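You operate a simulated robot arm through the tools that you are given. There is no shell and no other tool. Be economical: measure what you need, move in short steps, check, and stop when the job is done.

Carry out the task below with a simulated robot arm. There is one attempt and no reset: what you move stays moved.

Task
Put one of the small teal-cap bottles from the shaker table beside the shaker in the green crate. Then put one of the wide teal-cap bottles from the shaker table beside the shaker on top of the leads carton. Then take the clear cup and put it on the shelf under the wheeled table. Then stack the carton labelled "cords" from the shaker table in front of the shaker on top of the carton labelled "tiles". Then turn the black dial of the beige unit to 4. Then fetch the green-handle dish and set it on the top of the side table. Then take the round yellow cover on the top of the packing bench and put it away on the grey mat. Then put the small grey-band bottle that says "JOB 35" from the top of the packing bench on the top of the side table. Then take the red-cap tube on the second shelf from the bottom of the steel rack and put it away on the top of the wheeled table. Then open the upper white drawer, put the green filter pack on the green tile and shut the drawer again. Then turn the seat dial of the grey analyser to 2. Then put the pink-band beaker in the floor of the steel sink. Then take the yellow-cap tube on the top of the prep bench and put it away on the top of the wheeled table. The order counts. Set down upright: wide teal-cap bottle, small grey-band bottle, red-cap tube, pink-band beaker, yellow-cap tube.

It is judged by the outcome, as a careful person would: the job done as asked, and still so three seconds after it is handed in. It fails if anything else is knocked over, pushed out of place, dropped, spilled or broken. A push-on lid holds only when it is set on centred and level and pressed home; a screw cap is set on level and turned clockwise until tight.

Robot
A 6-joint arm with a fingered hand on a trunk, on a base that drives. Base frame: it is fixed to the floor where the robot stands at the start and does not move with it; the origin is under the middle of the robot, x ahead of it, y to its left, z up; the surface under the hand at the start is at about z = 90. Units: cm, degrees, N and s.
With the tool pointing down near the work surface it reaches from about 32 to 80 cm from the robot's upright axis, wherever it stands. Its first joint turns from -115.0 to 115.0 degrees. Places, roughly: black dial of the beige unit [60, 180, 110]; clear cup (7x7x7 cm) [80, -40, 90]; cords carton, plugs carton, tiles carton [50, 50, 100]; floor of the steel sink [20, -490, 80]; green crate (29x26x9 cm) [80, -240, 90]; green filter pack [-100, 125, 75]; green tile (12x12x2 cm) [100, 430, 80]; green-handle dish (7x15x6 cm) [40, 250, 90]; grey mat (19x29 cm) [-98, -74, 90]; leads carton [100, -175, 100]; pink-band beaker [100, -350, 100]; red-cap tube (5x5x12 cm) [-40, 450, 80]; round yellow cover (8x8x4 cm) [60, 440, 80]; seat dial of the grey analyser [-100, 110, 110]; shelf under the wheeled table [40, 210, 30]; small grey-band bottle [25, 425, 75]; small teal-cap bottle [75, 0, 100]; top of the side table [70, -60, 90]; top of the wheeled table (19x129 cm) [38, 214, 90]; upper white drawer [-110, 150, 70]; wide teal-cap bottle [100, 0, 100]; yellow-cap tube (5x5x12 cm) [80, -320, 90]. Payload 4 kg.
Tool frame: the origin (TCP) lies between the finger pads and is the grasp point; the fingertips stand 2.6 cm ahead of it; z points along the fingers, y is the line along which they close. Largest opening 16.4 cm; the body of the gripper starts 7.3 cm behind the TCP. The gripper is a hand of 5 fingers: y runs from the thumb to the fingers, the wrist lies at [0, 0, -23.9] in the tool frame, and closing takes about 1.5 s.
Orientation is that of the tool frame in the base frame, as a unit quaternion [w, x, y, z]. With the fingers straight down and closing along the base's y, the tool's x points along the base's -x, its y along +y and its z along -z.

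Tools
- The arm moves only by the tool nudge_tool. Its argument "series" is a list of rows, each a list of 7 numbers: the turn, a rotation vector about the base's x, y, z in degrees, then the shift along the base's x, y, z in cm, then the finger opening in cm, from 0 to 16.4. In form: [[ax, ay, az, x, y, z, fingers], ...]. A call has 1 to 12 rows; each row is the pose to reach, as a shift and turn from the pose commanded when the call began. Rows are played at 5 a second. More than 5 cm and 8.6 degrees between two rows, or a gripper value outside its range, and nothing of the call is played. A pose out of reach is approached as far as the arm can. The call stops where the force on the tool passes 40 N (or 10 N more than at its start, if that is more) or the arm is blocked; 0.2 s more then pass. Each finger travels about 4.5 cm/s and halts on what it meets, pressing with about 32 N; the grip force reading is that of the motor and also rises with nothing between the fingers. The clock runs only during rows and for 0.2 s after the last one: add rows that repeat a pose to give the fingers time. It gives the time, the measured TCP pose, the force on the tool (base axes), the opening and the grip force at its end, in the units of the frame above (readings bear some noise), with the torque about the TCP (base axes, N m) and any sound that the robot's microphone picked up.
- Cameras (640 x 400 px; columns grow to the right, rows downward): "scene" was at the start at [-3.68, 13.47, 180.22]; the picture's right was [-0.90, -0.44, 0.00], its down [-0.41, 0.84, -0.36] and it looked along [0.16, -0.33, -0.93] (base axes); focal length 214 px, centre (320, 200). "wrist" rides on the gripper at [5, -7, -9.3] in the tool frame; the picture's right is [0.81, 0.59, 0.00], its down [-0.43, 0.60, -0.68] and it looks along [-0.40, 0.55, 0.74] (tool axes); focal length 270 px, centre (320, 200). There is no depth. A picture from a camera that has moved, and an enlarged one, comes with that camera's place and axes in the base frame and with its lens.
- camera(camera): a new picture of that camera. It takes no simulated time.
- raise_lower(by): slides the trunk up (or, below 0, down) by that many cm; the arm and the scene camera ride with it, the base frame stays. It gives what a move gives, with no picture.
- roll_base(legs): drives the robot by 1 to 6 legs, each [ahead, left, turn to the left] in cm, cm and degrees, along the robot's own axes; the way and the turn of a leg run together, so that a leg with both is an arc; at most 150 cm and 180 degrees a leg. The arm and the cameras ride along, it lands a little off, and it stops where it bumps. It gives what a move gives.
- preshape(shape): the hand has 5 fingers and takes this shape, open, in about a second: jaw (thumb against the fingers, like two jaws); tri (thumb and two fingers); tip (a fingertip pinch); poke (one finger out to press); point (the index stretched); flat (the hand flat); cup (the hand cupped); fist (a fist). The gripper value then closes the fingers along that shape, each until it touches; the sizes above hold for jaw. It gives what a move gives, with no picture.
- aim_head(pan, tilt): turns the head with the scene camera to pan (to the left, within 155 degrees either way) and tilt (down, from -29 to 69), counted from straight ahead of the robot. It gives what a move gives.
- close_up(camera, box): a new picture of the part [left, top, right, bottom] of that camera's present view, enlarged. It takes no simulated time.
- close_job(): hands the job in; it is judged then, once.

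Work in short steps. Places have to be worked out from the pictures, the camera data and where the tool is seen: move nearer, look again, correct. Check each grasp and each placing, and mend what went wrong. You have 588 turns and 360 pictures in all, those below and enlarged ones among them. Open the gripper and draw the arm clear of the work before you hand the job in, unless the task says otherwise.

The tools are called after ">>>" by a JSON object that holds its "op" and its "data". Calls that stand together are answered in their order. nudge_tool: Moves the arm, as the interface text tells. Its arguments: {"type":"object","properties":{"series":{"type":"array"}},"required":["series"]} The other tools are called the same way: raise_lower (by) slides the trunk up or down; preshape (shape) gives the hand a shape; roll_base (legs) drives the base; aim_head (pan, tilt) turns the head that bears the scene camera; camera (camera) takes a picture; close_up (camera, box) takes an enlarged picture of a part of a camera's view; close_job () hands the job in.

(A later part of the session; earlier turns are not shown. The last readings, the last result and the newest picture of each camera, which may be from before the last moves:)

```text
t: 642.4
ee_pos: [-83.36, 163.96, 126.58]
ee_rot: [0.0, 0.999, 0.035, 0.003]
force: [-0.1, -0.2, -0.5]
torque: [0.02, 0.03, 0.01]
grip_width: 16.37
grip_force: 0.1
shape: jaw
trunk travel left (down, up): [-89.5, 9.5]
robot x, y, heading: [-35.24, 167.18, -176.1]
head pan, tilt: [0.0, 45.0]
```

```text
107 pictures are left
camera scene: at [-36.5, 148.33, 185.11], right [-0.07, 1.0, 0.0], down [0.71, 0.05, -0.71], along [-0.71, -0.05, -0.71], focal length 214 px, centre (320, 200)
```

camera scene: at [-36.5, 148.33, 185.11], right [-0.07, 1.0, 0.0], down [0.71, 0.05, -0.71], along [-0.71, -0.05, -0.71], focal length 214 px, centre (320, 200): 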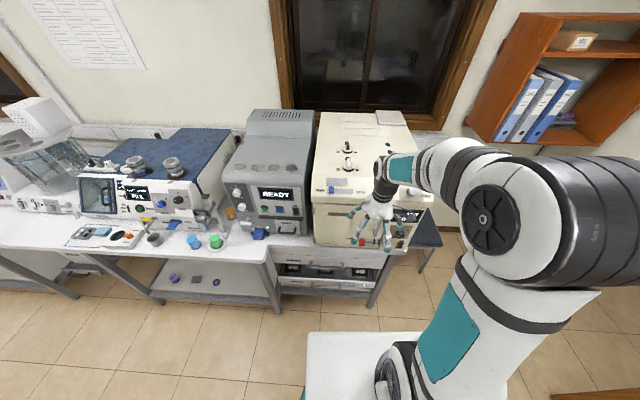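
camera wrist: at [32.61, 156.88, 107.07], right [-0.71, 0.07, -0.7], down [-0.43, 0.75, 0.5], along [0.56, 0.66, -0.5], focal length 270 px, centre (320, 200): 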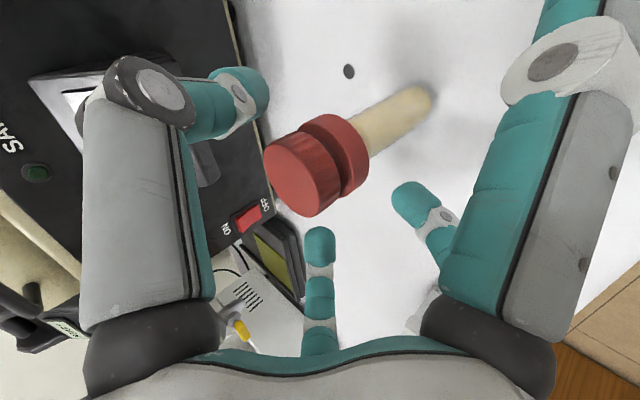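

>>> {"op": "roll_base", "data": {"legs": [[15, 0, 0], [-15, 0, -3.8]]}}

>>> {"op": "close_up", "data": {"camera": "scene", "box": [240, 200, 440, 320]}}

```text
t: 643.4
ee_pos: [-88.97, 163.41, 126.31]
ee_rot: [-0.001, 0.999, 0.034, 0.016]
force: [25.0, 1.2, 1.0]
torque: [0.0, 0.23, -0.65]
grip_width: 16.37
grip_force: 0.1
shape: jaw
trunk travel left (down, up): [-89.5, 9.5]
robot x, y, heading: [-42.42, 166.93, -176.2]
head pan, tilt: [0.0, 45.0]
stopped in leg 1: the force on the tool passed its limit at 49 N (the readings are from after the stop); the commanded pose is now the measured one
```

```text
3.20 times, centred on (340, 260) of scene
camera zoom: at [-42.82, 147.84, 185.1], right [-0.07, 1.0, 0.0], down [0.7, 0.05, -0.71], along [-0.71, -0.05, -0.7], focal length 686 px, centre (256, 8)
```

zoom: 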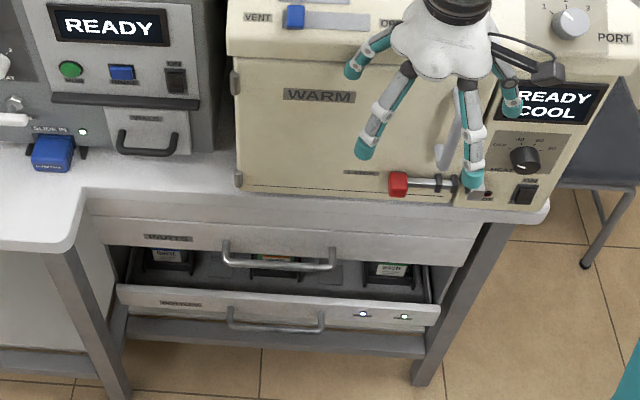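

I wrongly drove forward and touched the beige analyser; I back away now and look.

>>> {"op": "roll_base", "data": {"legs": [[-16, 0, -3.8]]}}

>>> {"op": "close_up", "data": {"camera": "scene", "box": [220, 100, 460, 320]}}

```text
t: 644.9
ee_pos: [-73.37, 167.1, 126.42]
ee_rot: [0.0, 1.0, 0.001, 0.012]
force: [-0.3, 1.0, 0.4]
torque: [0.0, 0.03, 0.04]
grip_width: 16.38
grip_force: 0.1
shape: jaw
trunk travel left (down, up): [-89.5, 9.5]
robot x, y, heading: [-26.11, 167.16, 179.9]
head pan, tilt: [0.0, 45.0]
```

```text
1.82 times, centred on (340, 210) of scene
camera zoom: at [-28.28, 148.53, 185.11], right [0.0, 1.0, 0.0], down [0.71, 0.0, -0.71], along [-0.71, 0.0, -0.71], focal length 390 px, centre (284, 182)
```

zoom: 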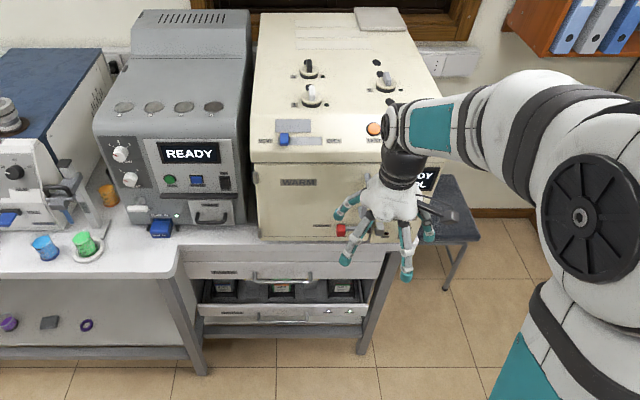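

>>> {"op": "raise_lower", "data": {"by": -40}}

>>> {"op": "camera", "data": {"camera": "scene"}}

>>> {"op": "close_up", "data": {"camera": "scene", "box": [240, 140, 420, 260]}}

```text
t: 648.7
ee_pos: [-73.52, 167.16, 86.39]
ee_rot: [0.001, 1.0, 0.001, 0.013]
force: [-0.4, -0.1, -1.6]
torque: [-0.02, 0.02, -0.01]
grip_width: 16.39
grip_force: 0.0
shape: jaw
trunk travel left (down, up): [-49.5, 49.5]
robot x, y, heading: [-26.02, 167.14, 179.9]
head pan, tilt: [0.0, 45.0]
```

```text
104 pictures are left
camera scene: at [-28.44, 148.52, 145.11], right [0.0, 1.0, 0.0], down [0.71, 0.0, -0.71], along [-0.71, 0.0, -0.71], focal length 214 px, centre (320, 200)
```

scene: 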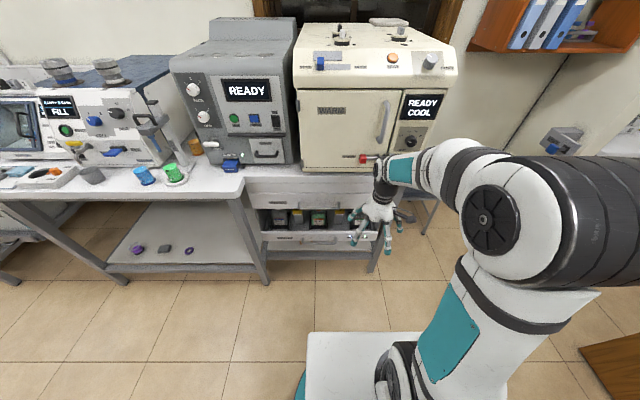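

```text
3.33 times, centred on (330, 200) of scene
camera zoom: at [-28.44, 148.52, 145.11], right [0.0, 1.0, 0.0], down [0.71, 0.0, -0.71], along [-0.71, 0.0, -0.71], focal length 715 px, centre (287, 200)
```

zoom: 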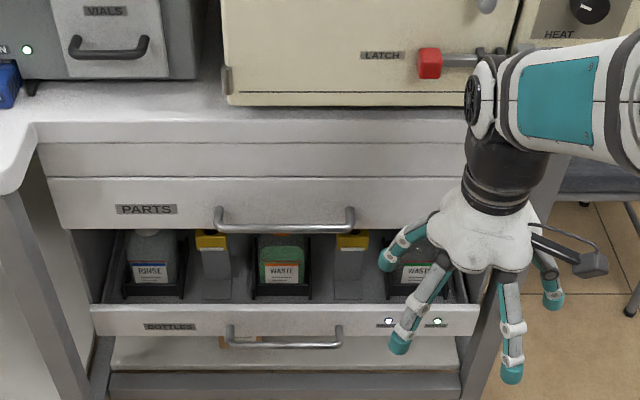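

Upper drawer "PARTS": handle bar at ≈x -95, y 138–158, z≈73. I'd like to hook it with one finger; I test the "point" shape.

>>> {"op": "preshape", "data": {"shape": "point"}}

>>> {"op": "close_up", "data": {"camera": "scene", "box": [320, 150, 440, 270]}}

>>> {"op": "camera", "data": {"camera": "wrist"}}

```text
t: 649.6
ee_pos: [-73.54, 167.15, 86.34]
ee_rot: [0.001, 1.0, 0.001, 0.015]
force: [1.1, 0.3, 1.5]
torque: [0.01, -0.01, -0.01]
grip_width: 0.0
grip_force: 0.1
shape: point
trunk travel left (down, up): [-49.5, 49.5]
robot x, y, heading: [-25.96, 167.42, 179.9]
head pan, tilt: [0.0, 45.0]
```

```text
3.33 times, centred on (380, 210) of scene
camera zoom: at [-28.45, 148.52, 145.11], right [0.0, 1.0, 0.0], down [0.71, 0.0, -0.71], along [-0.71, 0.0, -0.71], focal length 715 px, centre (120, 167)
```

zoom: 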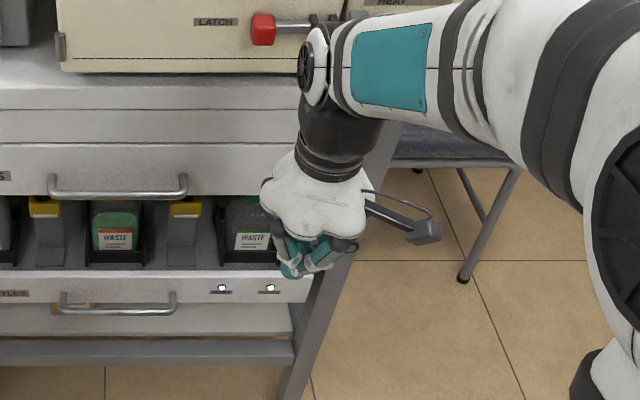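

```text
101 pictures are left
camera wrist: at [-68.76, 174.15, 95.85], right [0.81, -0.59, 0.02], down [-0.45, -0.6, 0.67], along [-0.38, -0.55, -0.75], focal length 270 px, centre (320, 200)
```

wrist: 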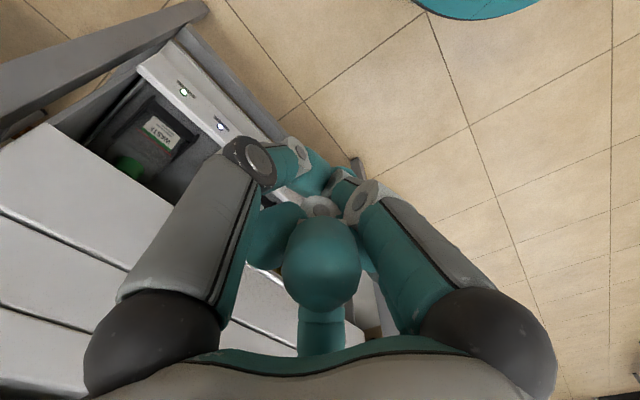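

Not useful. I'll grip the handle with a horizontal hand (jaw), as I did for the dial. I go back to jaw, step back a little and pitch the hand to horizontal.

>>> {"op": "preshape", "data": {"shape": "jaw"}}

>>> {"op": "roll_base", "data": {"legs": [[-4, 10, 0]]}}

>>> {"op": "nudge_tool", "data": {"series": [[0, 8, 0, -2, 0, 0, 12], [0, 16, 0, -4, 0, 0, 12], [0, 24, 0, -6, 0, 0, 12], [0, 32, 0, -8, 0, 0, 12], [0, 40, 0, -9, 0, 0, 12], [0, 48, 0, -10, 0, 0, 12], [0, 56, 0, -11, 0, 0, 12], [0, 64, 0, -12, 0, 0, 12], [0, 72, 0, -13, 0, 0, 12], [0, 80, 0, -14, 0, 0, 12], [0, 88, 0, -15, 0, 0, 12], [0, 90, 0, -15, 0, 0, 12]]}}

>>> {"op": "camera", "data": {"camera": "scene"}}

```text
t: 650.5
ee_pos: [-73.62, 167.19, 86.44]
ee_rot: [0.0, 1.0, 0.002, 0.014]
force: [-1.1, -0.6, 0.4]
torque: [0.04, 0.01, 0.01]
grip_width: 16.39
grip_force: 0.1
shape: jaw
trunk travel left (down, up): [-49.5, 49.5]
robot x, y, heading: [-25.81, 167.4, 179.9]
head pan, tilt: [0.0, 45.0]
```

```text
t: 651.7
ee_pos: [-69.62, 157.2, 86.33]
ee_rot: [0.0, 1.0, 0.0, 0.014]
force: [-0.1, 0.8, -0.3]
torque: [0.01, 0.0, -0.01]
grip_width: 16.39
grip_force: 0.0
shape: jaw
trunk travel left (down, up): [-49.5, 49.5]
robot x, y, heading: [-22.26, 156.73, 180.0]
head pan, tilt: [0.0, 45.0]
```

```text
t: 654.3
ee_pos: [-84.56, 157.24, 86.31]
ee_rot: [0.0, 0.717, 0.001, -0.697]
force: [-0.6, 0.2, -0.3]
torque: [0.0, 0.0, 0.01]
grip_width: 12.02
grip_force: 0.0
shape: jaw
trunk travel left (down, up): [-49.5, 49.5]
robot x, y, heading: [-22.38, 157.37, 179.9]
head pan, tilt: [0.0, 45.0]
```

```text
100 pictures are left
camera scene: at [-24.53, 138.5, 145.11], right [0.0, 1.0, 0.0], down [0.71, 0.0, -0.71], along [-0.71, 0.0, -0.71], focal length 214 px, centre (320, 200)
```

scene: 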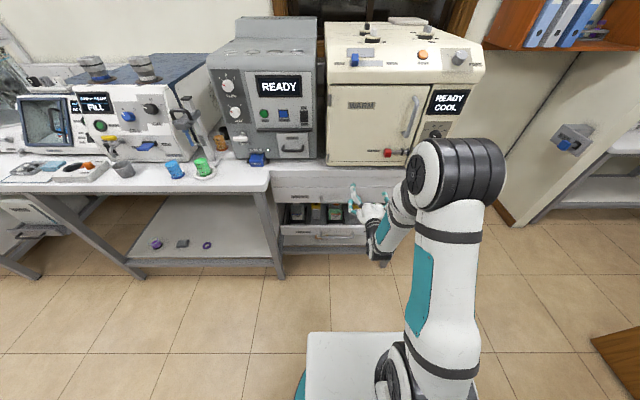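

Reached horizontal cleanly. I roll +18° about x (so the bar passes between fingers), and move in front of the handle.

>>> {"op": "nudge_tool", "data": {"series": [[6, 0, 0, 0.3, -2.5, -3.5, 12], [12, 0, 0, 0.5, -5, -7, 12], [18, 0, 0, 0.5, -7.5, -10.5, 12], [18, 0, 0, 0.5, -9, -13, 12]]}}

>>> {"op": "camera", "data": {"camera": "wrist"}}

>>> {"op": "close_up", "data": {"camera": "scene", "box": [260, 170, 420, 270]}}

```text
t: 655.3
ee_pos: [-87.84, 147.2, 75.97]
ee_rot: [-0.112, 0.719, 0.112, -0.677]
force: [0.5, 0.1, -0.2]
torque: [0.0, 0.0, -0.04]
grip_width: 12.06
grip_force: 0.1
shape: jaw
out of reach, approached as far as the arm can: row 2, 3, 4
trunk travel left (down, up): [-49.5, 49.5]
robot x, y, heading: [-22.39, 157.27, 179.9]
head pan, tilt: [0.0, 45.0]
```

```text
99 pictures are left
camera wrist: at [-78.17, 155.42, 73.97], right [0.05, -0.31, -0.95], down [0.66, -0.71, 0.26], along [-0.75, -0.64, 0.16], focal length 270 px, centre (320, 200)
```

wrist: 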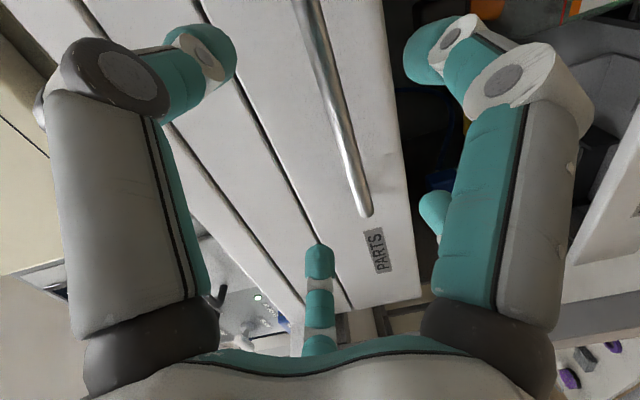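

```text
4.00 times, centred on (340, 220) of scene
camera zoom: at [-24.52, 138.48, 145.11], right [0.0, 1.0, 0.0], down [0.71, 0.0, -0.71], along [-0.71, 0.0, -0.71], focal length 858 px, centre (240, 120)
```

zoom: 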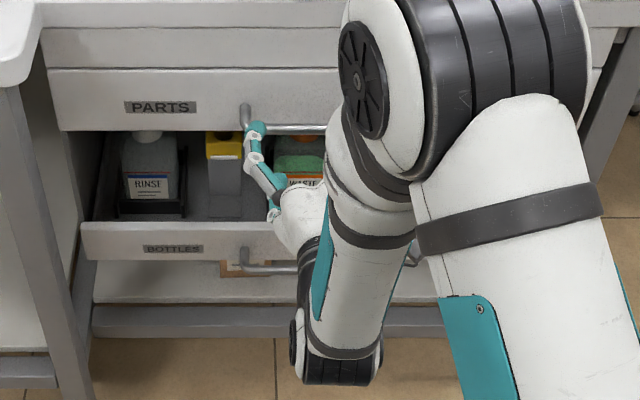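

Bar confirmed at z≈74.2, x≈-95.3, y 138–158. I lower the trunk 2 cm and advance onto the bar.

>>> {"op": "raise_lower", "data": {"by": -2}}

>>> {"op": "nudge_tool", "data": {"series": [[0, 0, 0, -2, 0.5, 0, 12], [0, 0, 0, -4, 1, 0, 12], [0, 0, 0, -6, 1, 0, 12]]}}

>>> {"op": "camera", "data": {"camera": "wrist"}}

```text
t: 656.0
ee_pos: [-87.71, 147.24, 74.03]
ee_rot: [-0.112, 0.719, 0.11, -0.677]
force: [-0.1, -0.4, -0.5]
torque: [-0.02, -0.01, 0.01]
grip_width: 12.05
grip_force: 0.0
shape: jaw
trunk travel left (down, up): [-47.5, 51.5]
robot x, y, heading: [-22.12, 156.97, 180.0]
head pan, tilt: [0.0, 45.0]
```

```text
t: 656.8
ee_pos: [-93.75, 148.39, 74.16]
ee_rot: [-0.111, 0.719, 0.111, -0.677]
force: [0.3, 0.3, -0.6]
torque: [0.02, 0.02, 0.0]
grip_width: 12.05
grip_force: 0.2
shape: jaw
trunk travel left (down, up): [-47.5, 51.5]
robot x, y, heading: [-22.08, 156.82, 179.8]
head pan, tilt: [0.0, 45.0]
```

```text
97 pictures are left
camera wrist: at [-84.16, 156.46, 72.02], right [0.05, -0.31, -0.95], down [0.66, -0.71, 0.27], along [-0.75, -0.64, 0.16], focal length 270 px, centre (320, 200)
```

wrist: 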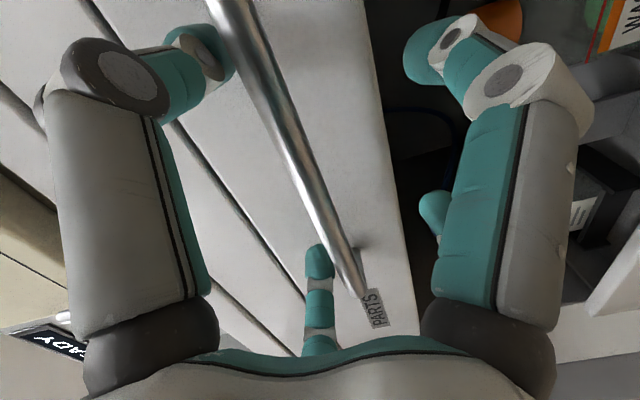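

The bar runs right through the grasp point. Close on it.

>>> {"op": "nudge_tool", "data": {"series": [[0, 0, 0, -0.3, 0, 0, 10], [0, 0, 0, -0.3, 0, 0, 8], [0, 0, 0, -0.3, 0, 0, 6], [0, 0, 0, -0.3, 0, 0, 4.5], [0, 0, 0, -0.3, 0, 0, 3], [0, 0, 0, -0.3, 0, 0, 2], [0, 0, 0, -0.3, 0, 0, 1], [0, 0, 0, -0.3, 0, 0, 1], [0, 0, 0, -0.3, 0, 0, 1]]}}

>>> {"op": "camera", "data": {"camera": "wrist"}}

```text
t: 658.8
ee_pos: [-94.16, 148.42, 74.18]
ee_rot: [-0.111, 0.718, 0.111, -0.678]
force: [-2.3, 5.2, 5.9]
torque: [0.61, -0.24, 0.36]
grip_width: 2.22
grip_force: 32.6
shape: jaw
trunk travel left (down, up): [-47.5, 51.5]
robot x, y, heading: [-22.0, 156.97, 179.7]
head pan, tilt: [0.0, 45.0]
```

```text
96 pictures are left
camera wrist: at [-84.53, 156.5, 72.12], right [0.05, -0.31, -0.95], down [0.66, -0.71, 0.26], along [-0.75, -0.64, 0.17], focal length 270 px, centre (320, 200)
```

wrist: 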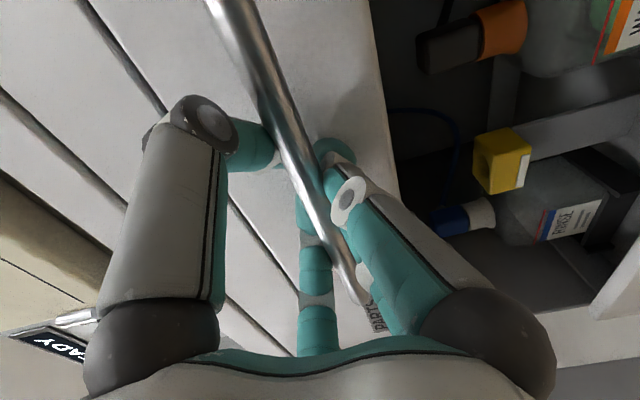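

Gripped. I pull the drawer out with the arm, about 9 cm.

>>> {"op": "nudge_tool", "data": {"series": [[0, 0, 0, 1, 0, 0, 1], [0, 0, 0, 2.5, 0, 0, 1], [0, 0, 0, 4, 0, 0, 1], [0, 0, 0, 5.5, 0, 0, 1], [0, 0, 0, 7, 0, 0, 1], [0, 0, 0, 9, 0, 0, 1]]}}

>>> {"op": "camera", "data": {"camera": "scene"}}

```text
t: 660.1
ee_pos: [-86.13, 148.4, 74.41]
ee_rot: [-0.11, 0.729, 0.112, -0.667]
force: [2.5, 10.2, -29.0]
torque: [0.33, 0.09, -0.16]
grip_width: 2.0
grip_force: 31.9
shape: jaw
out of reach, approached as far as the arm can: row 5, 6
trunk travel left (down, up): [-47.5, 51.5]
robot x, y, heading: [-21.89, 157.1, 179.9]
head pan, tilt: [0.0, 45.0]
```

```text
95 pictures are left
camera scene: at [-24.72, 138.56, 143.02], right [0.0, 1.0, 0.0], down [0.71, 0.0, -0.71], along [-0.71, 0.0, -0.71], focal length 214 px, centre (320, 200)
```

scene: 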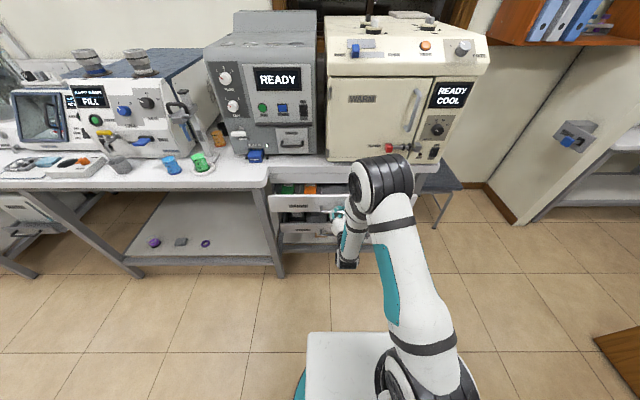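

Opened ~8 cm. I back the base 4 cm while holding to open further.

>>> {"op": "roll_base", "data": {"legs": [[-4, 0, 0]]}}

>>> {"op": "close_up", "data": {"camera": "scene", "box": [250, 160, 390, 270]}}

```text
t: 661.1
ee_pos: [-82.81, 148.17, 74.42]
ee_rot: [-0.112, 0.73, 0.112, -0.665]
force: [2.5, 0.3, -4.3]
torque: [0.48, 0.05, -0.12]
grip_width: 1.94
grip_force: 32.0
shape: jaw
trunk travel left (down, up): [-47.5, 51.5]
robot x, y, heading: [-19.43, 157.22, 179.9]
head pan, tilt: [0.0, 45.0]
stopped in leg 1: the force on the tool passed its limit at 43 N (the readings are from after the stop); the commanded pose is now the measured one
```

```text
3.64 times, centred on (320, 215) of scene
camera zoom: at [-21.37, 138.49, 143.14], right [0.0, 1.0, 0.0], down [0.71, 0.0, -0.71], along [-0.71, 0.0, -0.71], focal length 780 px, centre (320, 146)
```

zoom: 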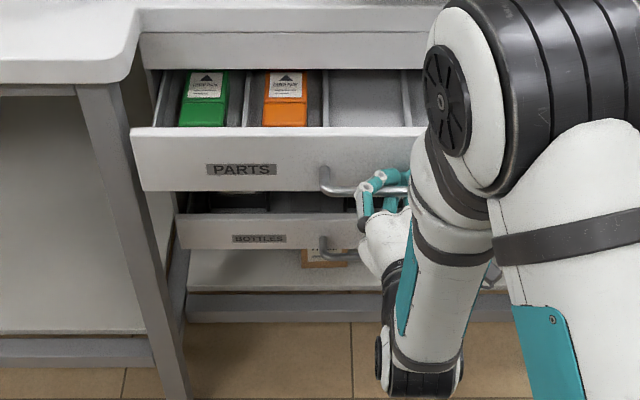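

Drawer open ~11 cm: the green pack is in the left compartment. I release the bar and back off 3 cm with the base.

>>> {"op": "nudge_tool", "data": {"series": [[0, 0, 0, 0, 0, 0, 4], [0, 0, 0, 0, 0, 0, 8], [0, 0, 0, 0, 0, 0, 12], [0, 0, 0, 0, 0, 0, 14], [0, 0, 0, 0, 0, 0, 14]]}}

>>> {"op": "roll_base", "data": {"legs": [[-3.3, 0, 0]]}}

>>> {"op": "camera", "data": {"camera": "wrist"}}

```text
t: 662.3
ee_pos: [-82.8, 148.28, 74.51]
ee_rot: [-0.111, 0.729, 0.112, -0.666]
force: [-0.1, 0.0, -0.1]
torque: [0.0, -0.01, 0.02]
grip_width: 10.38
grip_force: 0.1
shape: jaw
trunk travel left (down, up): [-47.5, 51.5]
robot x, y, heading: [-19.27, 156.99, 180.0]
head pan, tilt: [0.0, 45.0]
```

```text
t: 663.1
ee_pos: [-79.55, 148.35, 74.54]
ee_rot: [-0.111, 0.729, 0.112, -0.666]
force: [0.5, 0.1, 0.1]
torque: [-0.01, -0.02, 0.02]
grip_width: 13.98
grip_force: 0.0
shape: jaw
trunk travel left (down, up): [-47.5, 51.5]
robot x, y, heading: [-15.83, 157.05, 179.7]
head pan, tilt: [0.0, 45.0]
```

```text
93 pictures are left
camera wrist: at [-69.9, 156.42, 72.73], right [0.08, -0.31, -0.95], down [0.65, -0.71, 0.28], along [-0.76, -0.63, 0.14], focal length 270 px, centre (320, 200)
```

wrist: 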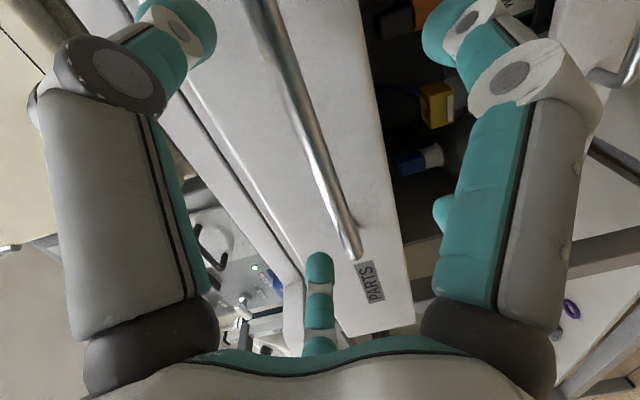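

Clear of the bar. I raise the trunk 16 cm and then level the hand back to pointing down.

>>> {"op": "raise_lower", "data": {"by": 16}}

>>> {"op": "nudge_tool", "data": {"series": [[-6, 0, 0, 0, 0, 0, 12], [-12, 0, 0, 0, 0, 0, 12], [-18, 0, 0, 0, 0, 0, 12]]}}

>>> {"op": "nudge_tool", "data": {"series": [[0, -8, 0, 1.3, 0, 0, 12], [0, -16, 0, 2.6, 0, 0, 12], [0, -24, 0, 4, 0, 0, 12], [0, -32, 0, 5.3, 0, 0, 12], [0, -40, 0, 6.6, 0, 0, 12], [0, -48, 0, 8, 0, 0, 12], [0, -56, 0, 9.3, 0, 0, 12], [0, -64, 0, 10.6, 0, 0, 12], [0, -72, 0, 12, 0, 0, 12], [0, -80, 0, 13.3, 0, 0, 12], [0, -86, 0, 14.6, 0, 0, 12]]}}

```text
t: 665.0
ee_pos: [-79.6, 148.3, 90.45]
ee_rot: [-0.111, 0.729, 0.112, -0.666]
force: [0.0, 0.0, -0.3]
torque: [0.03, 0.02, -0.01]
grip_width: 13.96
grip_force: 0.2
shape: jaw
trunk travel left (down, up): [-63.5, 35.5]
robot x, y, heading: [-15.63, 157.06, 179.8]
head pan, tilt: [0.0, 45.0]
```

```text
t: 665.8
ee_pos: [-79.61, 148.27, 90.6]
ee_rot: [0.005, 0.737, 0.006, -0.676]
force: [-1.0, 0.3, -0.1]
torque: [-0.01, 0.0, 0.0]
grip_width: 12.05
grip_force: 0.1
shape: jaw
trunk travel left (down, up): [-63.5, 35.5]
robot x, y, heading: [-15.89, 157.14, 180.1]
head pan, tilt: [0.0, 45.0]
```

```text
t: 668.2
ee_pos: [-65.1, 148.19, 90.59]
ee_rot: [0.007, 1.0, 0.001, 0.009]
force: [-0.1, 0.8, -1.0]
torque: [-0.04, 0.01, -0.05]
grip_width: 12.03
grip_force: 0.1
shape: jaw
out of reach, approached as far as the arm can: row 7, 8, 9, 10
trunk travel left (down, up): [-63.5, 35.5]
robot x, y, heading: [-15.54, 157.29, 179.8]
head pan, tilt: [0.0, 45.0]
```

Level again without a flip. To open the drawer further I hook the forward finger behind the front panel: open fully, yaw +15°, position and lower.

>>> {"op": "nudge_tool", "data": {"series": [[0, 0, 5, -4, -1, 0, 14], [0, 0, 10, -8, -2, 0, 16.4], [0, 0, 15, -12, -3, 0, 16.4], [0, 0, 15, -15.5, -4.2, 0, 16.4]]}}

>>> {"op": "camera", "data": {"camera": "wrist"}}

>>> {"op": "close_up", "data": {"camera": "scene", "box": [250, 150, 410, 270]}}

```text
t: 669.2
ee_pos: [-80.65, 144.39, 90.37]
ee_rot: [0.006, 0.991, 0.133, 0.011]
force: [0.1, 0.0, -1.1]
torque: [-0.02, 0.0, 0.0]
grip_width: 16.4
grip_force: 0.0
shape: jaw
trunk travel left (down, up): [-63.5, 35.5]
robot x, y, heading: [-15.72, 157.21, 179.9]
head pan, tilt: [0.0, 45.0]
```

```text
92 pictures are left
camera wrist: at [-77.81, 152.55, 99.79], right [0.94, -0.35, 0.02], down [-0.28, -0.68, 0.68], along [-0.22, -0.64, -0.74], focal length 270 px, centre (320, 200)
```

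wrist: 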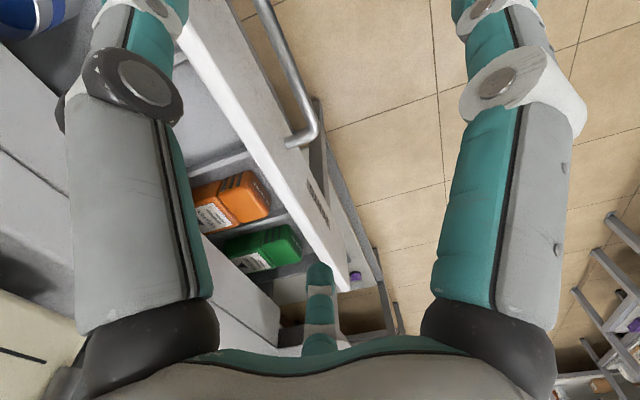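

```text
3.33 times, centred on (330, 210) of scene
camera zoom: at [-18.16, 138.47, 159.11], right [0.0, 1.0, 0.0], down [0.71, 0.0, -0.71], along [-0.71, 0.0, -0.71], focal length 715 px, centre (287, 167)
```

zoom: 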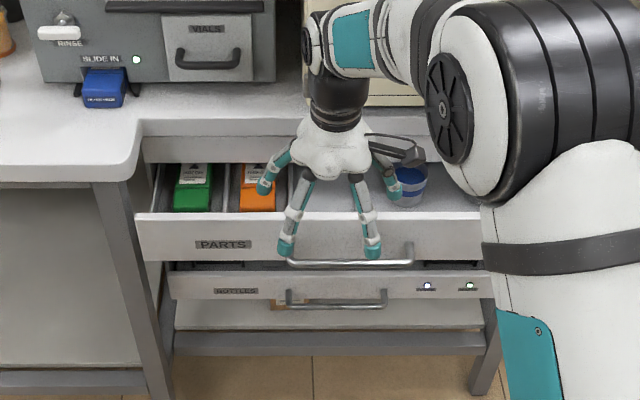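

Geometry fits: forward finger is just inside the panel, others in front. Lower 9.5 cm and pull.

>>> {"op": "nudge_tool", "data": {"series": [[0, 0, 0, -0.3, 0, -3, 16.4], [0, 0, 0, -0.3, 0, -6, 16.4], [0, 0, 0, -0.3, 0, -9.5, 16.4]]}}

>>> {"op": "nudge_tool", "data": {"series": [[0, 0, 0, 1.5, 0, 0, 16.4], [0, 0, 0, 3, 0, 0, 16.4], [0, 0, 0, 5, 0, 0, 16.4], [0, 0, 0, 7, 0, 0, 16.4]]}}

>>> {"op": "close_up", "data": {"camera": "scene", "box": [250, 150, 410, 270]}}

```text
t: 670.0
ee_pos: [-81.15, 144.14, 81.03]
ee_rot: [0.006, 0.991, 0.133, 0.01]
force: [-0.7, 0.4, 0.6]
torque: [0.0, 0.02, 0.0]
grip_width: 16.4
grip_force: 0.1
shape: jaw
trunk travel left (down, up): [-63.5, 35.5]
robot x, y, heading: [-15.74, 157.04, 179.7]
head pan, tilt: [0.0, 45.0]
```

```text
t: 671.0
ee_pos: [-73.71, 144.18, 80.99]
ee_rot: [0.005, 0.991, 0.133, 0.01]
force: [0.7, 0.1, 0.0]
torque: [-0.03, -0.03, 0.03]
grip_width: 16.37
grip_force: 0.0
shape: jaw
trunk travel left (down, up): [-63.5, 35.5]
robot x, y, heading: [-15.85, 157.01, 179.8]
head pan, tilt: [0.0, 45.0]
```

```text
3.33 times, centred on (330, 210) of scene
camera zoom: at [-18.04, 138.5, 159.11], right [0.0, 1.0, 0.0], down [0.71, 0.0, -0.71], along [-0.71, 0.0, -0.71], focal length 715 px, centre (287, 167)
```

zoom: 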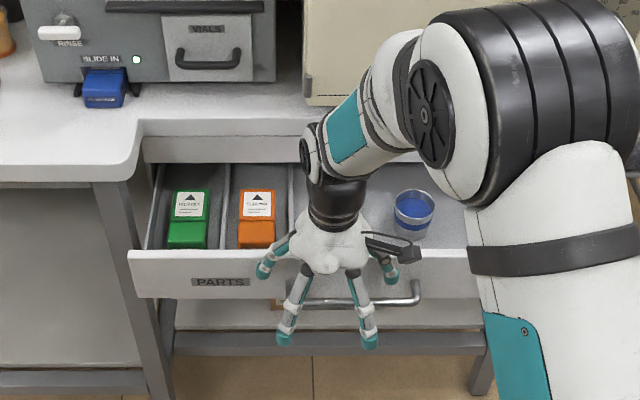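

Works well. I pull another 5 cm for room.

>>> {"op": "nudge_tool", "data": {"series": [[0, 0, 0, 1.5, 0, 0, 16.4], [0, 0, 0, 3, 0, 0, 16.4], [0, 0, 0, 4, 0, 0, 16.4], [0, 0, 0, 5, 0, 0, 16.4]]}}

>>> {"op": "nudge_tool", "data": {"series": [[0, 0, 0, -0.8, 0, 0, 16.4], [0, 0, 0, -0.8, 0, 4, 16.4], [0, 0, 0, -0.8, 0, 8, 16.4], [0, 0, 0, -0.8, 0, 12, 14], [0, 0, 0, -0.8, 0, 15, 12]]}}

>>> {"op": "close_up", "data": {"camera": "scene", "box": [240, 150, 400, 270]}}

>>> {"op": "camera", "data": {"camera": "wrist"}}

```text
t: 672.0
ee_pos: [-68.6, 144.08, 81.0]
ee_rot: [0.006, 0.991, 0.132, 0.01]
force: [0.3, 0.1, -0.7]
torque: [-0.01, 0.01, 0.04]
grip_width: 16.39
grip_force: 0.2
shape: jaw
trunk travel left (down, up): [-63.5, 35.5]
robot x, y, heading: [-15.69, 156.92, 180.0]
head pan, tilt: [0.0, 45.0]
```

```text
t: 673.2
ee_pos: [-69.75, 144.09, 96.0]
ee_rot: [0.006, 0.991, 0.132, 0.009]
force: [-0.4, 0.0, 0.7]
torque: [0.0, 0.01, -0.02]
grip_width: 12.03
grip_force: 0.1
shape: jaw
trunk travel left (down, up): [-63.5, 35.5]
robot x, y, heading: [-15.55, 157.29, 179.7]
head pan, tilt: [0.0, 45.0]
```

```text
3.33 times, centred on (320, 210) of scene
camera zoom: at [-18.03, 138.51, 159.11], right [0.0, 1.0, 0.0], down [0.71, 0.0, -0.71], along [-0.71, 0.0, -0.71], focal length 715 px, centre (320, 167)
```

zoom: 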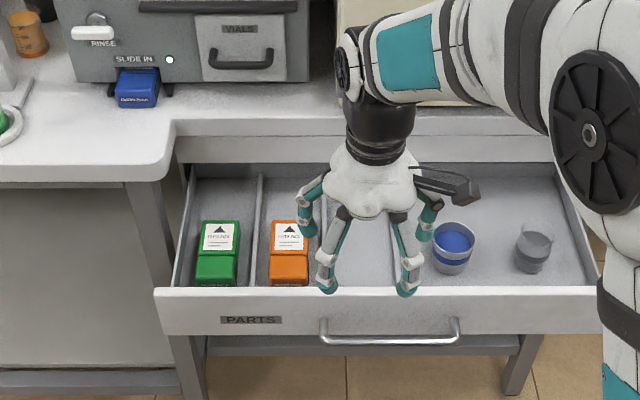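

```text
88 pictures are left
camera wrist: at [-66.79, 152.35, 105.32], right [0.93, -0.35, 0.02], down [-0.28, -0.68, 0.68], along [-0.23, -0.64, -0.73], focal length 270 px, centre (320, 200)
```

wrist: 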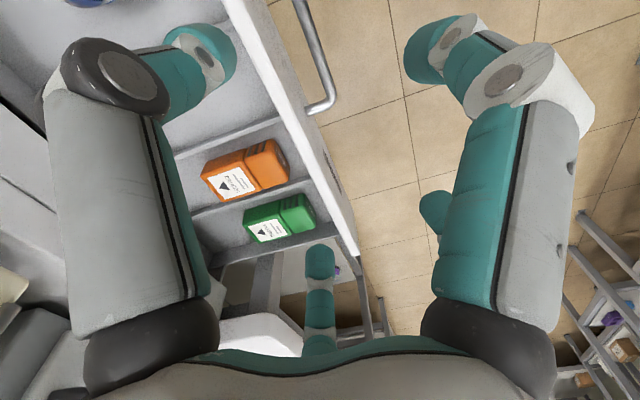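

The green pack is ≈7×5.7 cm, top z≈75, at (-87,123.4), close to the bench corner. I pull the drawer ~6 cm further for clearance.

>>> {"op": "nudge_tool", "data": {"series": [[0, 0, 0, 0, 0, 0, 16.4], [0, 0, 0, 0, 0, 0, 16.4], [0, 0, 0, 0, 0, -4, 16.4], [0, 0, 0, 0, 0, -8, 16.4], [0, 0, 0, 0, 0, -12, 16.4], [0, 0, 0, 0, 0, -15, 16.4], [0, 0, 0, 2, 0, -15, 16.4], [0, 0, 0, 4, 0, -15, 16.4], [0, 0, 0, 6, 0, -15, 16.4], [0, 0, 0, 7.5, 0, -15, 16.4]]}}

>>> {"op": "close_up", "data": {"camera": "scene", "box": [240, 150, 400, 270]}}

```text
t: 675.4
ee_pos: [-61.93, 144.19, 81.03]
ee_rot: [0.006, 0.991, 0.133, 0.009]
force: [-4.5, -0.6, 12.0]
torque: [0.05, 1.43, 0.13]
grip_width: 16.4
grip_force: 0.1
shape: jaw
trunk travel left (down, up): [-63.5, 35.5]
robot x, y, heading: [-15.74, 157.15, 180.0]
head pan, tilt: [0.0, 45.0]
```

```text
3.33 times, centred on (320, 210) of scene
camera zoom: at [-17.97, 138.51, 159.13], right [0.0, 1.0, 0.0], down [0.71, 0.0, -0.71], along [-0.71, 0.0, -0.71], focal length 715 px, centre (320, 167)
```

zoom: 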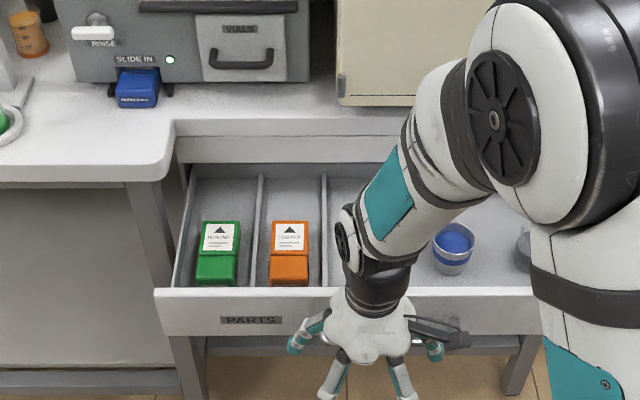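

The drawer is at its stop. I raise, zero the yaw, lean the hand 12° away from the bench corner, and go above the green pack.

>>> {"op": "nudge_tool", "data": {"series": [[0, 0, 0, -0.5, 0, 3, 16.4], [0, 0, 0, -0.5, 0, 7, 14], [0, 0, -4, -1, -1, 11, 12], [0, 0, -8, -2, -3, 15, 10], [0, 0, -12, -4, -6, 17, 9], [0, 0, -15, -7, -9, 18, 8.5], [0, 0, -15, -11, -11, 18, 8.5], [0, 0, -15, -15, -13, 18, 8.5]]}}

>>> {"op": "nudge_tool", "data": {"series": [[-4, 0, 0, -3, -2, 0, 8.5], [-8, 0, 0, -6, -4, 0, 8.5], [-12, 0, 0, -9, -6, 0, 8.5], [-12, 0, 0, -9.5, -6.2, -3, 8.5]]}}

>>> {"op": "camera", "data": {"camera": "wrist"}}

>>> {"op": "close_up", "data": {"camera": "scene", "box": [240, 130, 400, 250]}}

```text
t: 677.2
ee_pos: [-77.15, 131.02, 98.89]
ee_rot: [0.007, 1.0, 0.002, 0.01]
force: [-0.2, -0.1, 0.1]
torque: [0.03, -0.01, 0.0]
grip_width: 8.56
grip_force: 0.1
shape: jaw
trunk travel left (down, up): [-63.5, 35.5]
robot x, y, heading: [-15.72, 157.08, 179.9]
head pan, tilt: [0.0, 45.0]
```

```text
t: 678.2
ee_pos: [-86.6, 124.75, 96.21]
ee_rot: [0.112, 0.994, 0.003, 0.009]
force: [-0.2, 0.3, -0.3]
torque: [-0.03, 0.0, 0.03]
grip_width: 8.52
grip_force: 0.1
shape: jaw
trunk travel left (down, up): [-63.5, 35.5]
robot x, y, heading: [-16.2, 157.21, 179.8]
head pan, tilt: [0.0, 45.0]
```

```text
86 pictures are left
camera wrist: at [-81.62, 133.71, 103.77], right [0.81, -0.57, 0.14], down [-0.44, -0.43, 0.79], along [-0.38, -0.7, -0.6], focal length 270 px, centre (320, 200)
```

wrist: 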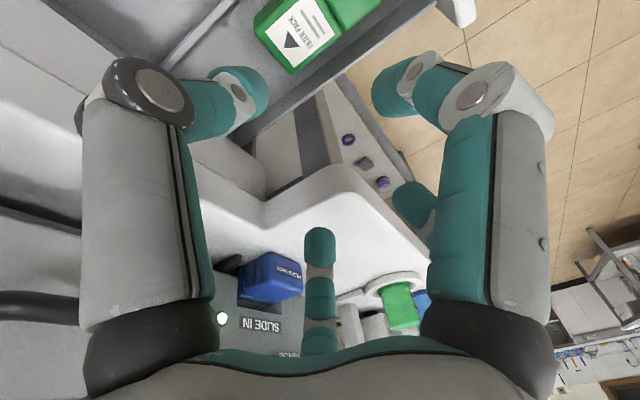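

```text
3.33 times, centred on (320, 190) of scene
camera zoom: at [-18.13, 138.47, 159.11], right [0.0, 1.0, 0.0], down [0.71, 0.0, -0.71], along [-0.71, 0.0, -0.71], focal length 715 px, centre (320, 233)
```

zoom: 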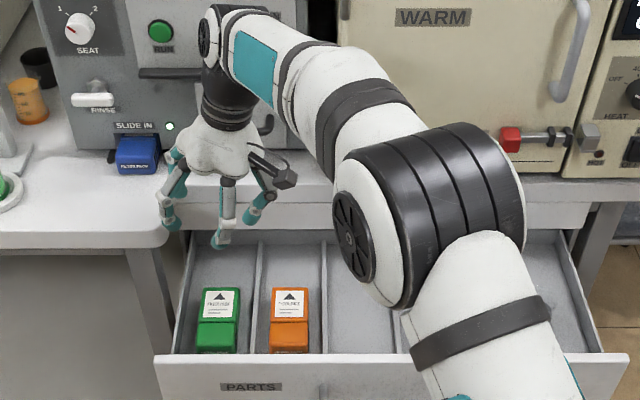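

The gap between pack and drawer wall (~1.1 cm) is too tight for fingers, so I must first shift the pack sideways. I check the "poke" shape (single finger).

>>> {"op": "preshape", "data": {"shape": "poke"}}

>>> {"op": "camera", "data": {"camera": "wrist"}}

>>> {"op": "close_up", "data": {"camera": "scene", "box": [270, 150, 350, 230]}}

```text
t: 679.1
ee_pos: [-86.45, 124.84, 96.11]
ee_rot: [0.112, 0.994, 0.002, 0.009]
force: [0.2, 0.7, -0.2]
torque: [0.03, -0.01, -0.03]
grip_width: 0.01
grip_force: 0.0
shape: poke
trunk travel left (down, up): [-63.5, 35.5]
robot x, y, heading: [-15.77, 157.24, 180.1]
head pan, tilt: [0.0, 45.0]
```

```text
84 pictures are left
camera wrist: at [-81.56, 133.74, 103.83], right [0.81, -0.57, 0.14], down [-0.44, -0.43, 0.79], along [-0.38, -0.7, -0.6], focal length 270 px, centre (320, 200)
```

wrist: 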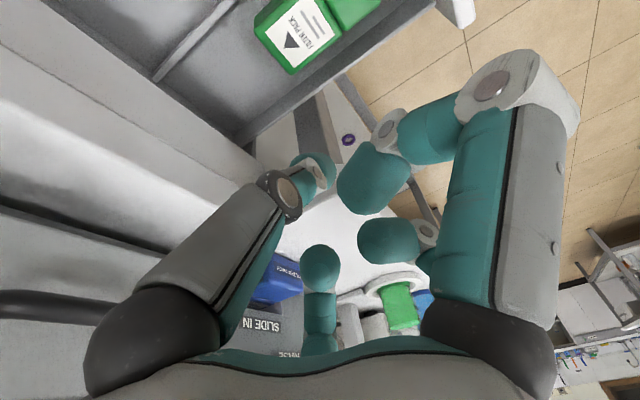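

```text
5.00 times, centred on (310, 190) of scene
camera zoom: at [-18.08, 138.49, 159.11], right [0.0, 1.0, 0.0], down [0.71, 0.0, -0.71], along [-0.71, 0.0, -0.71], focal length 1072 px, centre (370, 250)
```

zoom: 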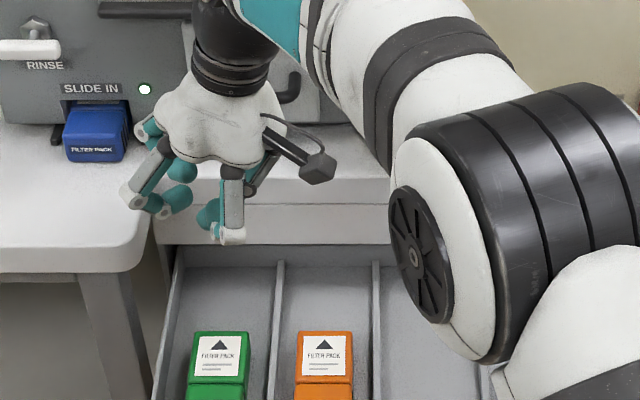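

Not helpful. New plan: jaw grasp with the hand leaned 25°, so the wall-side fingers stay above the pack and it is pinched front/back and right. I set that up above the pack.

>>> {"op": "preshape", "data": {"shape": "jaw"}}

>>> {"op": "nudge_tool", "data": {"series": [[-6, 0, 0, -0.2, 0.1, 0, 12], [-13, 0, 0, -0.4, 0.1, 0, 9], [-13, 0, 0, -0.4, 0.1, -3, 8.2], [-13, 0, 0, -0.4, 0.1, -6, 8.2], [-13, 0, 0, -0.4, 0.1, -9, 8.2]]}}

>>> {"op": "camera", "data": {"camera": "wrist"}}

>>> {"op": "close_up", "data": {"camera": "scene", "box": [260, 150, 380, 240]}}

```text
t: 680.0
ee_pos: [-86.4, 124.87, 96.17]
ee_rot: [0.112, 0.994, 0.003, 0.009]
force: [0.4, -0.3, 0.3]
torque: [-0.01, 0.02, 0.0]
grip_width: 16.4
grip_force: 0.0
shape: jaw
trunk travel left (down, up): [-63.5, 35.5]
robot x, y, heading: [-16.03, 156.68, 180.0]
head pan, tilt: [0.0, 45.0]
```

```text
t: 681.2
ee_pos: [-87.12, 125.06, 87.21]
ee_rot: [0.223, 0.975, 0.004, 0.008]
force: [-0.3, 0.1, -0.5]
torque: [0.0, 0.0, -0.01]
grip_width: 8.26
grip_force: 0.0
shape: jaw
trunk travel left (down, up): [-63.5, 35.5]
robot x, y, heading: [-15.56, 157.2, 179.8]
head pan, tilt: [0.0, 45.0]
```

```text
82 pictures are left
camera wrist: at [-82.18, 135.53, 92.67], right [0.81, -0.52, 0.27], down [-0.44, -0.25, 0.86], along [-0.38, -0.82, -0.43], focal length 270 px, centre (320, 200)
```

wrist: 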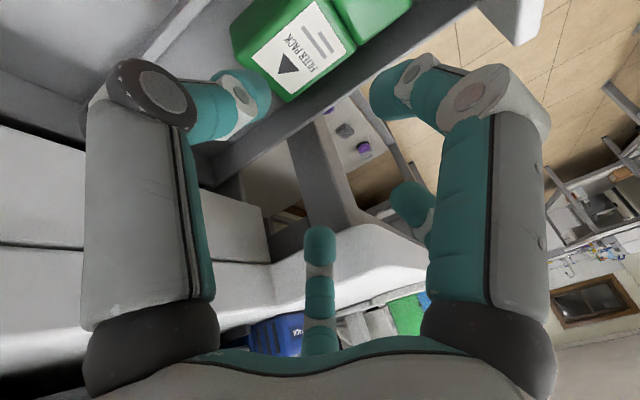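

```text
4.44 times, centred on (320, 195) of scene
camera zoom: at [-18.12, 138.48, 159.11], right [0.0, 1.0, 0.0], down [0.71, 0.0, -0.71], along [-0.71, 0.0, -0.71], focal length 953 px, centre (320, 222)
```

zoom: 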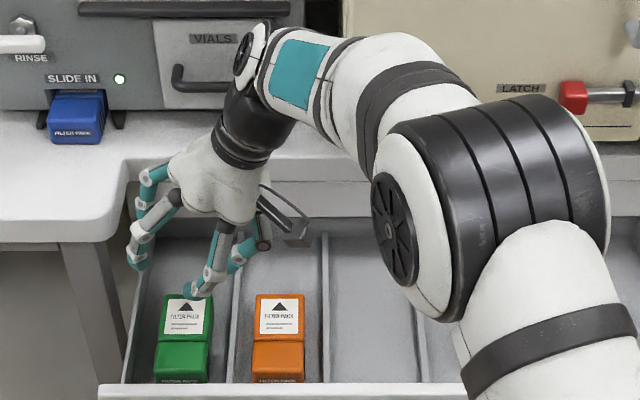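

I narrow the opening to 6.8, adjust, and descend slowly to z≈76.4.

>>> {"op": "nudge_tool", "data": {"series": [[0, 0, 0, 0.3, -0.3, -2, 7], [0, 0, 0, 0.3, -0.3, -5, 6.8], [0, 0, 0, 0.3, -0.3, -7.5, 6.8], [0, 0, 0, 0.3, -0.3, -9, 6.8], [0, 0, 0, 0.3, -0.3, -10, 6.8], [0, 0, 0, 0.3, -0.3, -10.8, 6.8]]}}

>>> {"op": "camera", "data": {"camera": "wrist"}}

>>> {"op": "close_up", "data": {"camera": "scene", "box": [260, 160, 360, 240]}}

```text
t: 682.5
ee_pos: [-87.08, 124.44, 77.83]
ee_rot: [0.229, 0.973, 0.003, 0.001]
force: [3.8, 5.4, 25.1]
torque: [-0.15, -0.85, 0.22]
grip_width: 6.79
grip_force: 0.1
shape: jaw
trunk travel left (down, up): [-63.5, 35.5]
robot x, y, heading: [-15.71, 157.19, 179.8]
head pan, tilt: [0.0, 45.0]
stopped in row 6: the force on the tool passed its limit at 42 N (the readings are from after the stop); the commanded pose is now the measured one
```

```text
80 pictures are left
camera wrist: at [-82.05, 135.0, 83.15], right [0.81, -0.52, 0.26], down [-0.43, -0.24, 0.87], along [-0.39, -0.82, -0.42], focal length 270 px, centre (320, 200)
```

wrist: 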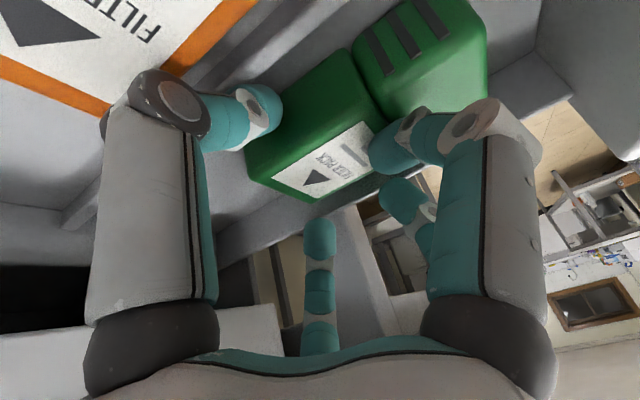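

```text
5.00 times, centred on (310, 200) of scene
camera zoom: at [-17.8, 138.7, 159.15], right [0.0, 1.0, 0.0], down [0.71, 0.0, -0.71], along [-0.71, 0.0, -0.71], focal length 1072 px, centre (370, 200)
```

zoom: 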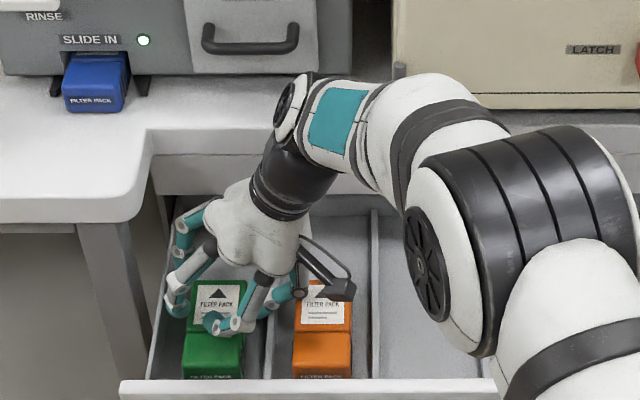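

I look closer at the pack's shape: it seems to have a ribbed grip part in front.

>>> {"op": "close_up", "data": {"camera": "wrist", "box": [220, 0, 540, 240]}}

>>> {"op": "close_up", "data": {"camera": "scene", "box": [285, 205, 325, 240]}}

```text
1.67 times, centred on (380, 120) of wrist
camera zoom: at [-82.05, 135.0, 83.15], right [0.81, -0.52, 0.26], down [-0.43, -0.24, 0.87], along [-0.39, -0.82, -0.42], focal length 450 px, centre (220, 333)
```

zoom: 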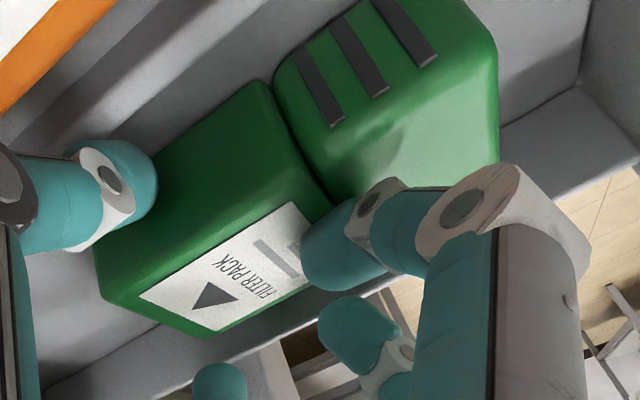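

```text
11.43 times, centred on (305, 222) of scene
camera zoom: at [-17.8, 138.7, 159.15], right [0.0, 1.0, 0.0], down [0.71, 0.0, -0.71], along [-0.71, 0.0, -0.71], focal length 2451 px, centre (491, -57)
```

zoom: 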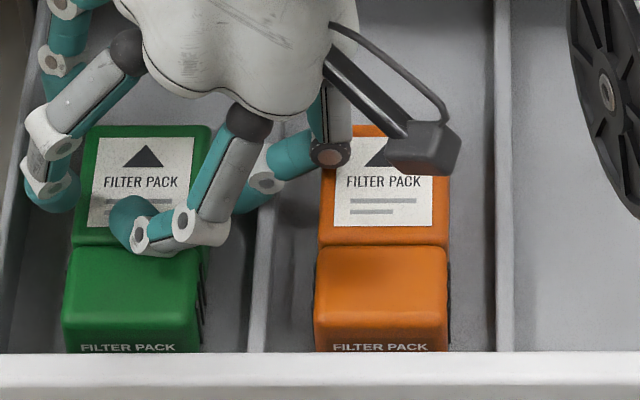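

The pack has a label part and a ribbed front part (x -90.6…-79). A finger already presses on its top with ~25 N, so I try dragging it 1.2 cm to the right by friction.

>>> {"op": "nudge_tool", "data": {"series": [[0, 0, 0, 0, 0.3, 0, 6.8], [0, 0, 0, 0, 0.6, 0, 6.8], [0, 0, 0, 0, 0.9, 0, 6.8], [0, 0, 0, 0, 1.2, 0, 6.8], [0, 0, 0, 0, 1.5, 0, 6.8]]}}

>>> {"op": "close_up", "data": {"camera": "scene", "box": [285, 205, 325, 240]}}

```text
t: 683.7
ee_pos: [-86.94, 125.94, 77.69]
ee_rot: [0.227, 0.974, 0.006, 0.0]
force: [1.1, -13.0, 34.6]
torque: [0.68, -0.52, -0.23]
grip_width: 6.36
grip_force: 0.2
shape: jaw
trunk travel left (down, up): [-63.5, 35.5]
robot x, y, heading: [-15.87, 157.22, 179.8]
head pan, tilt: [0.0, 45.0]
```

```text
11.43 times, centred on (305, 222) of scene
camera zoom: at [-17.66, 138.52, 159.13], right [0.0, 1.0, 0.0], down [0.71, 0.0, -0.71], along [-0.71, 0.0, -0.71], focal length 2451 px, centre (491, -57)
```

zoom: 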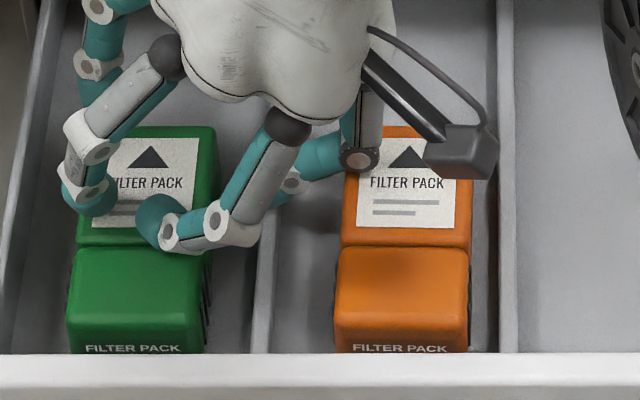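

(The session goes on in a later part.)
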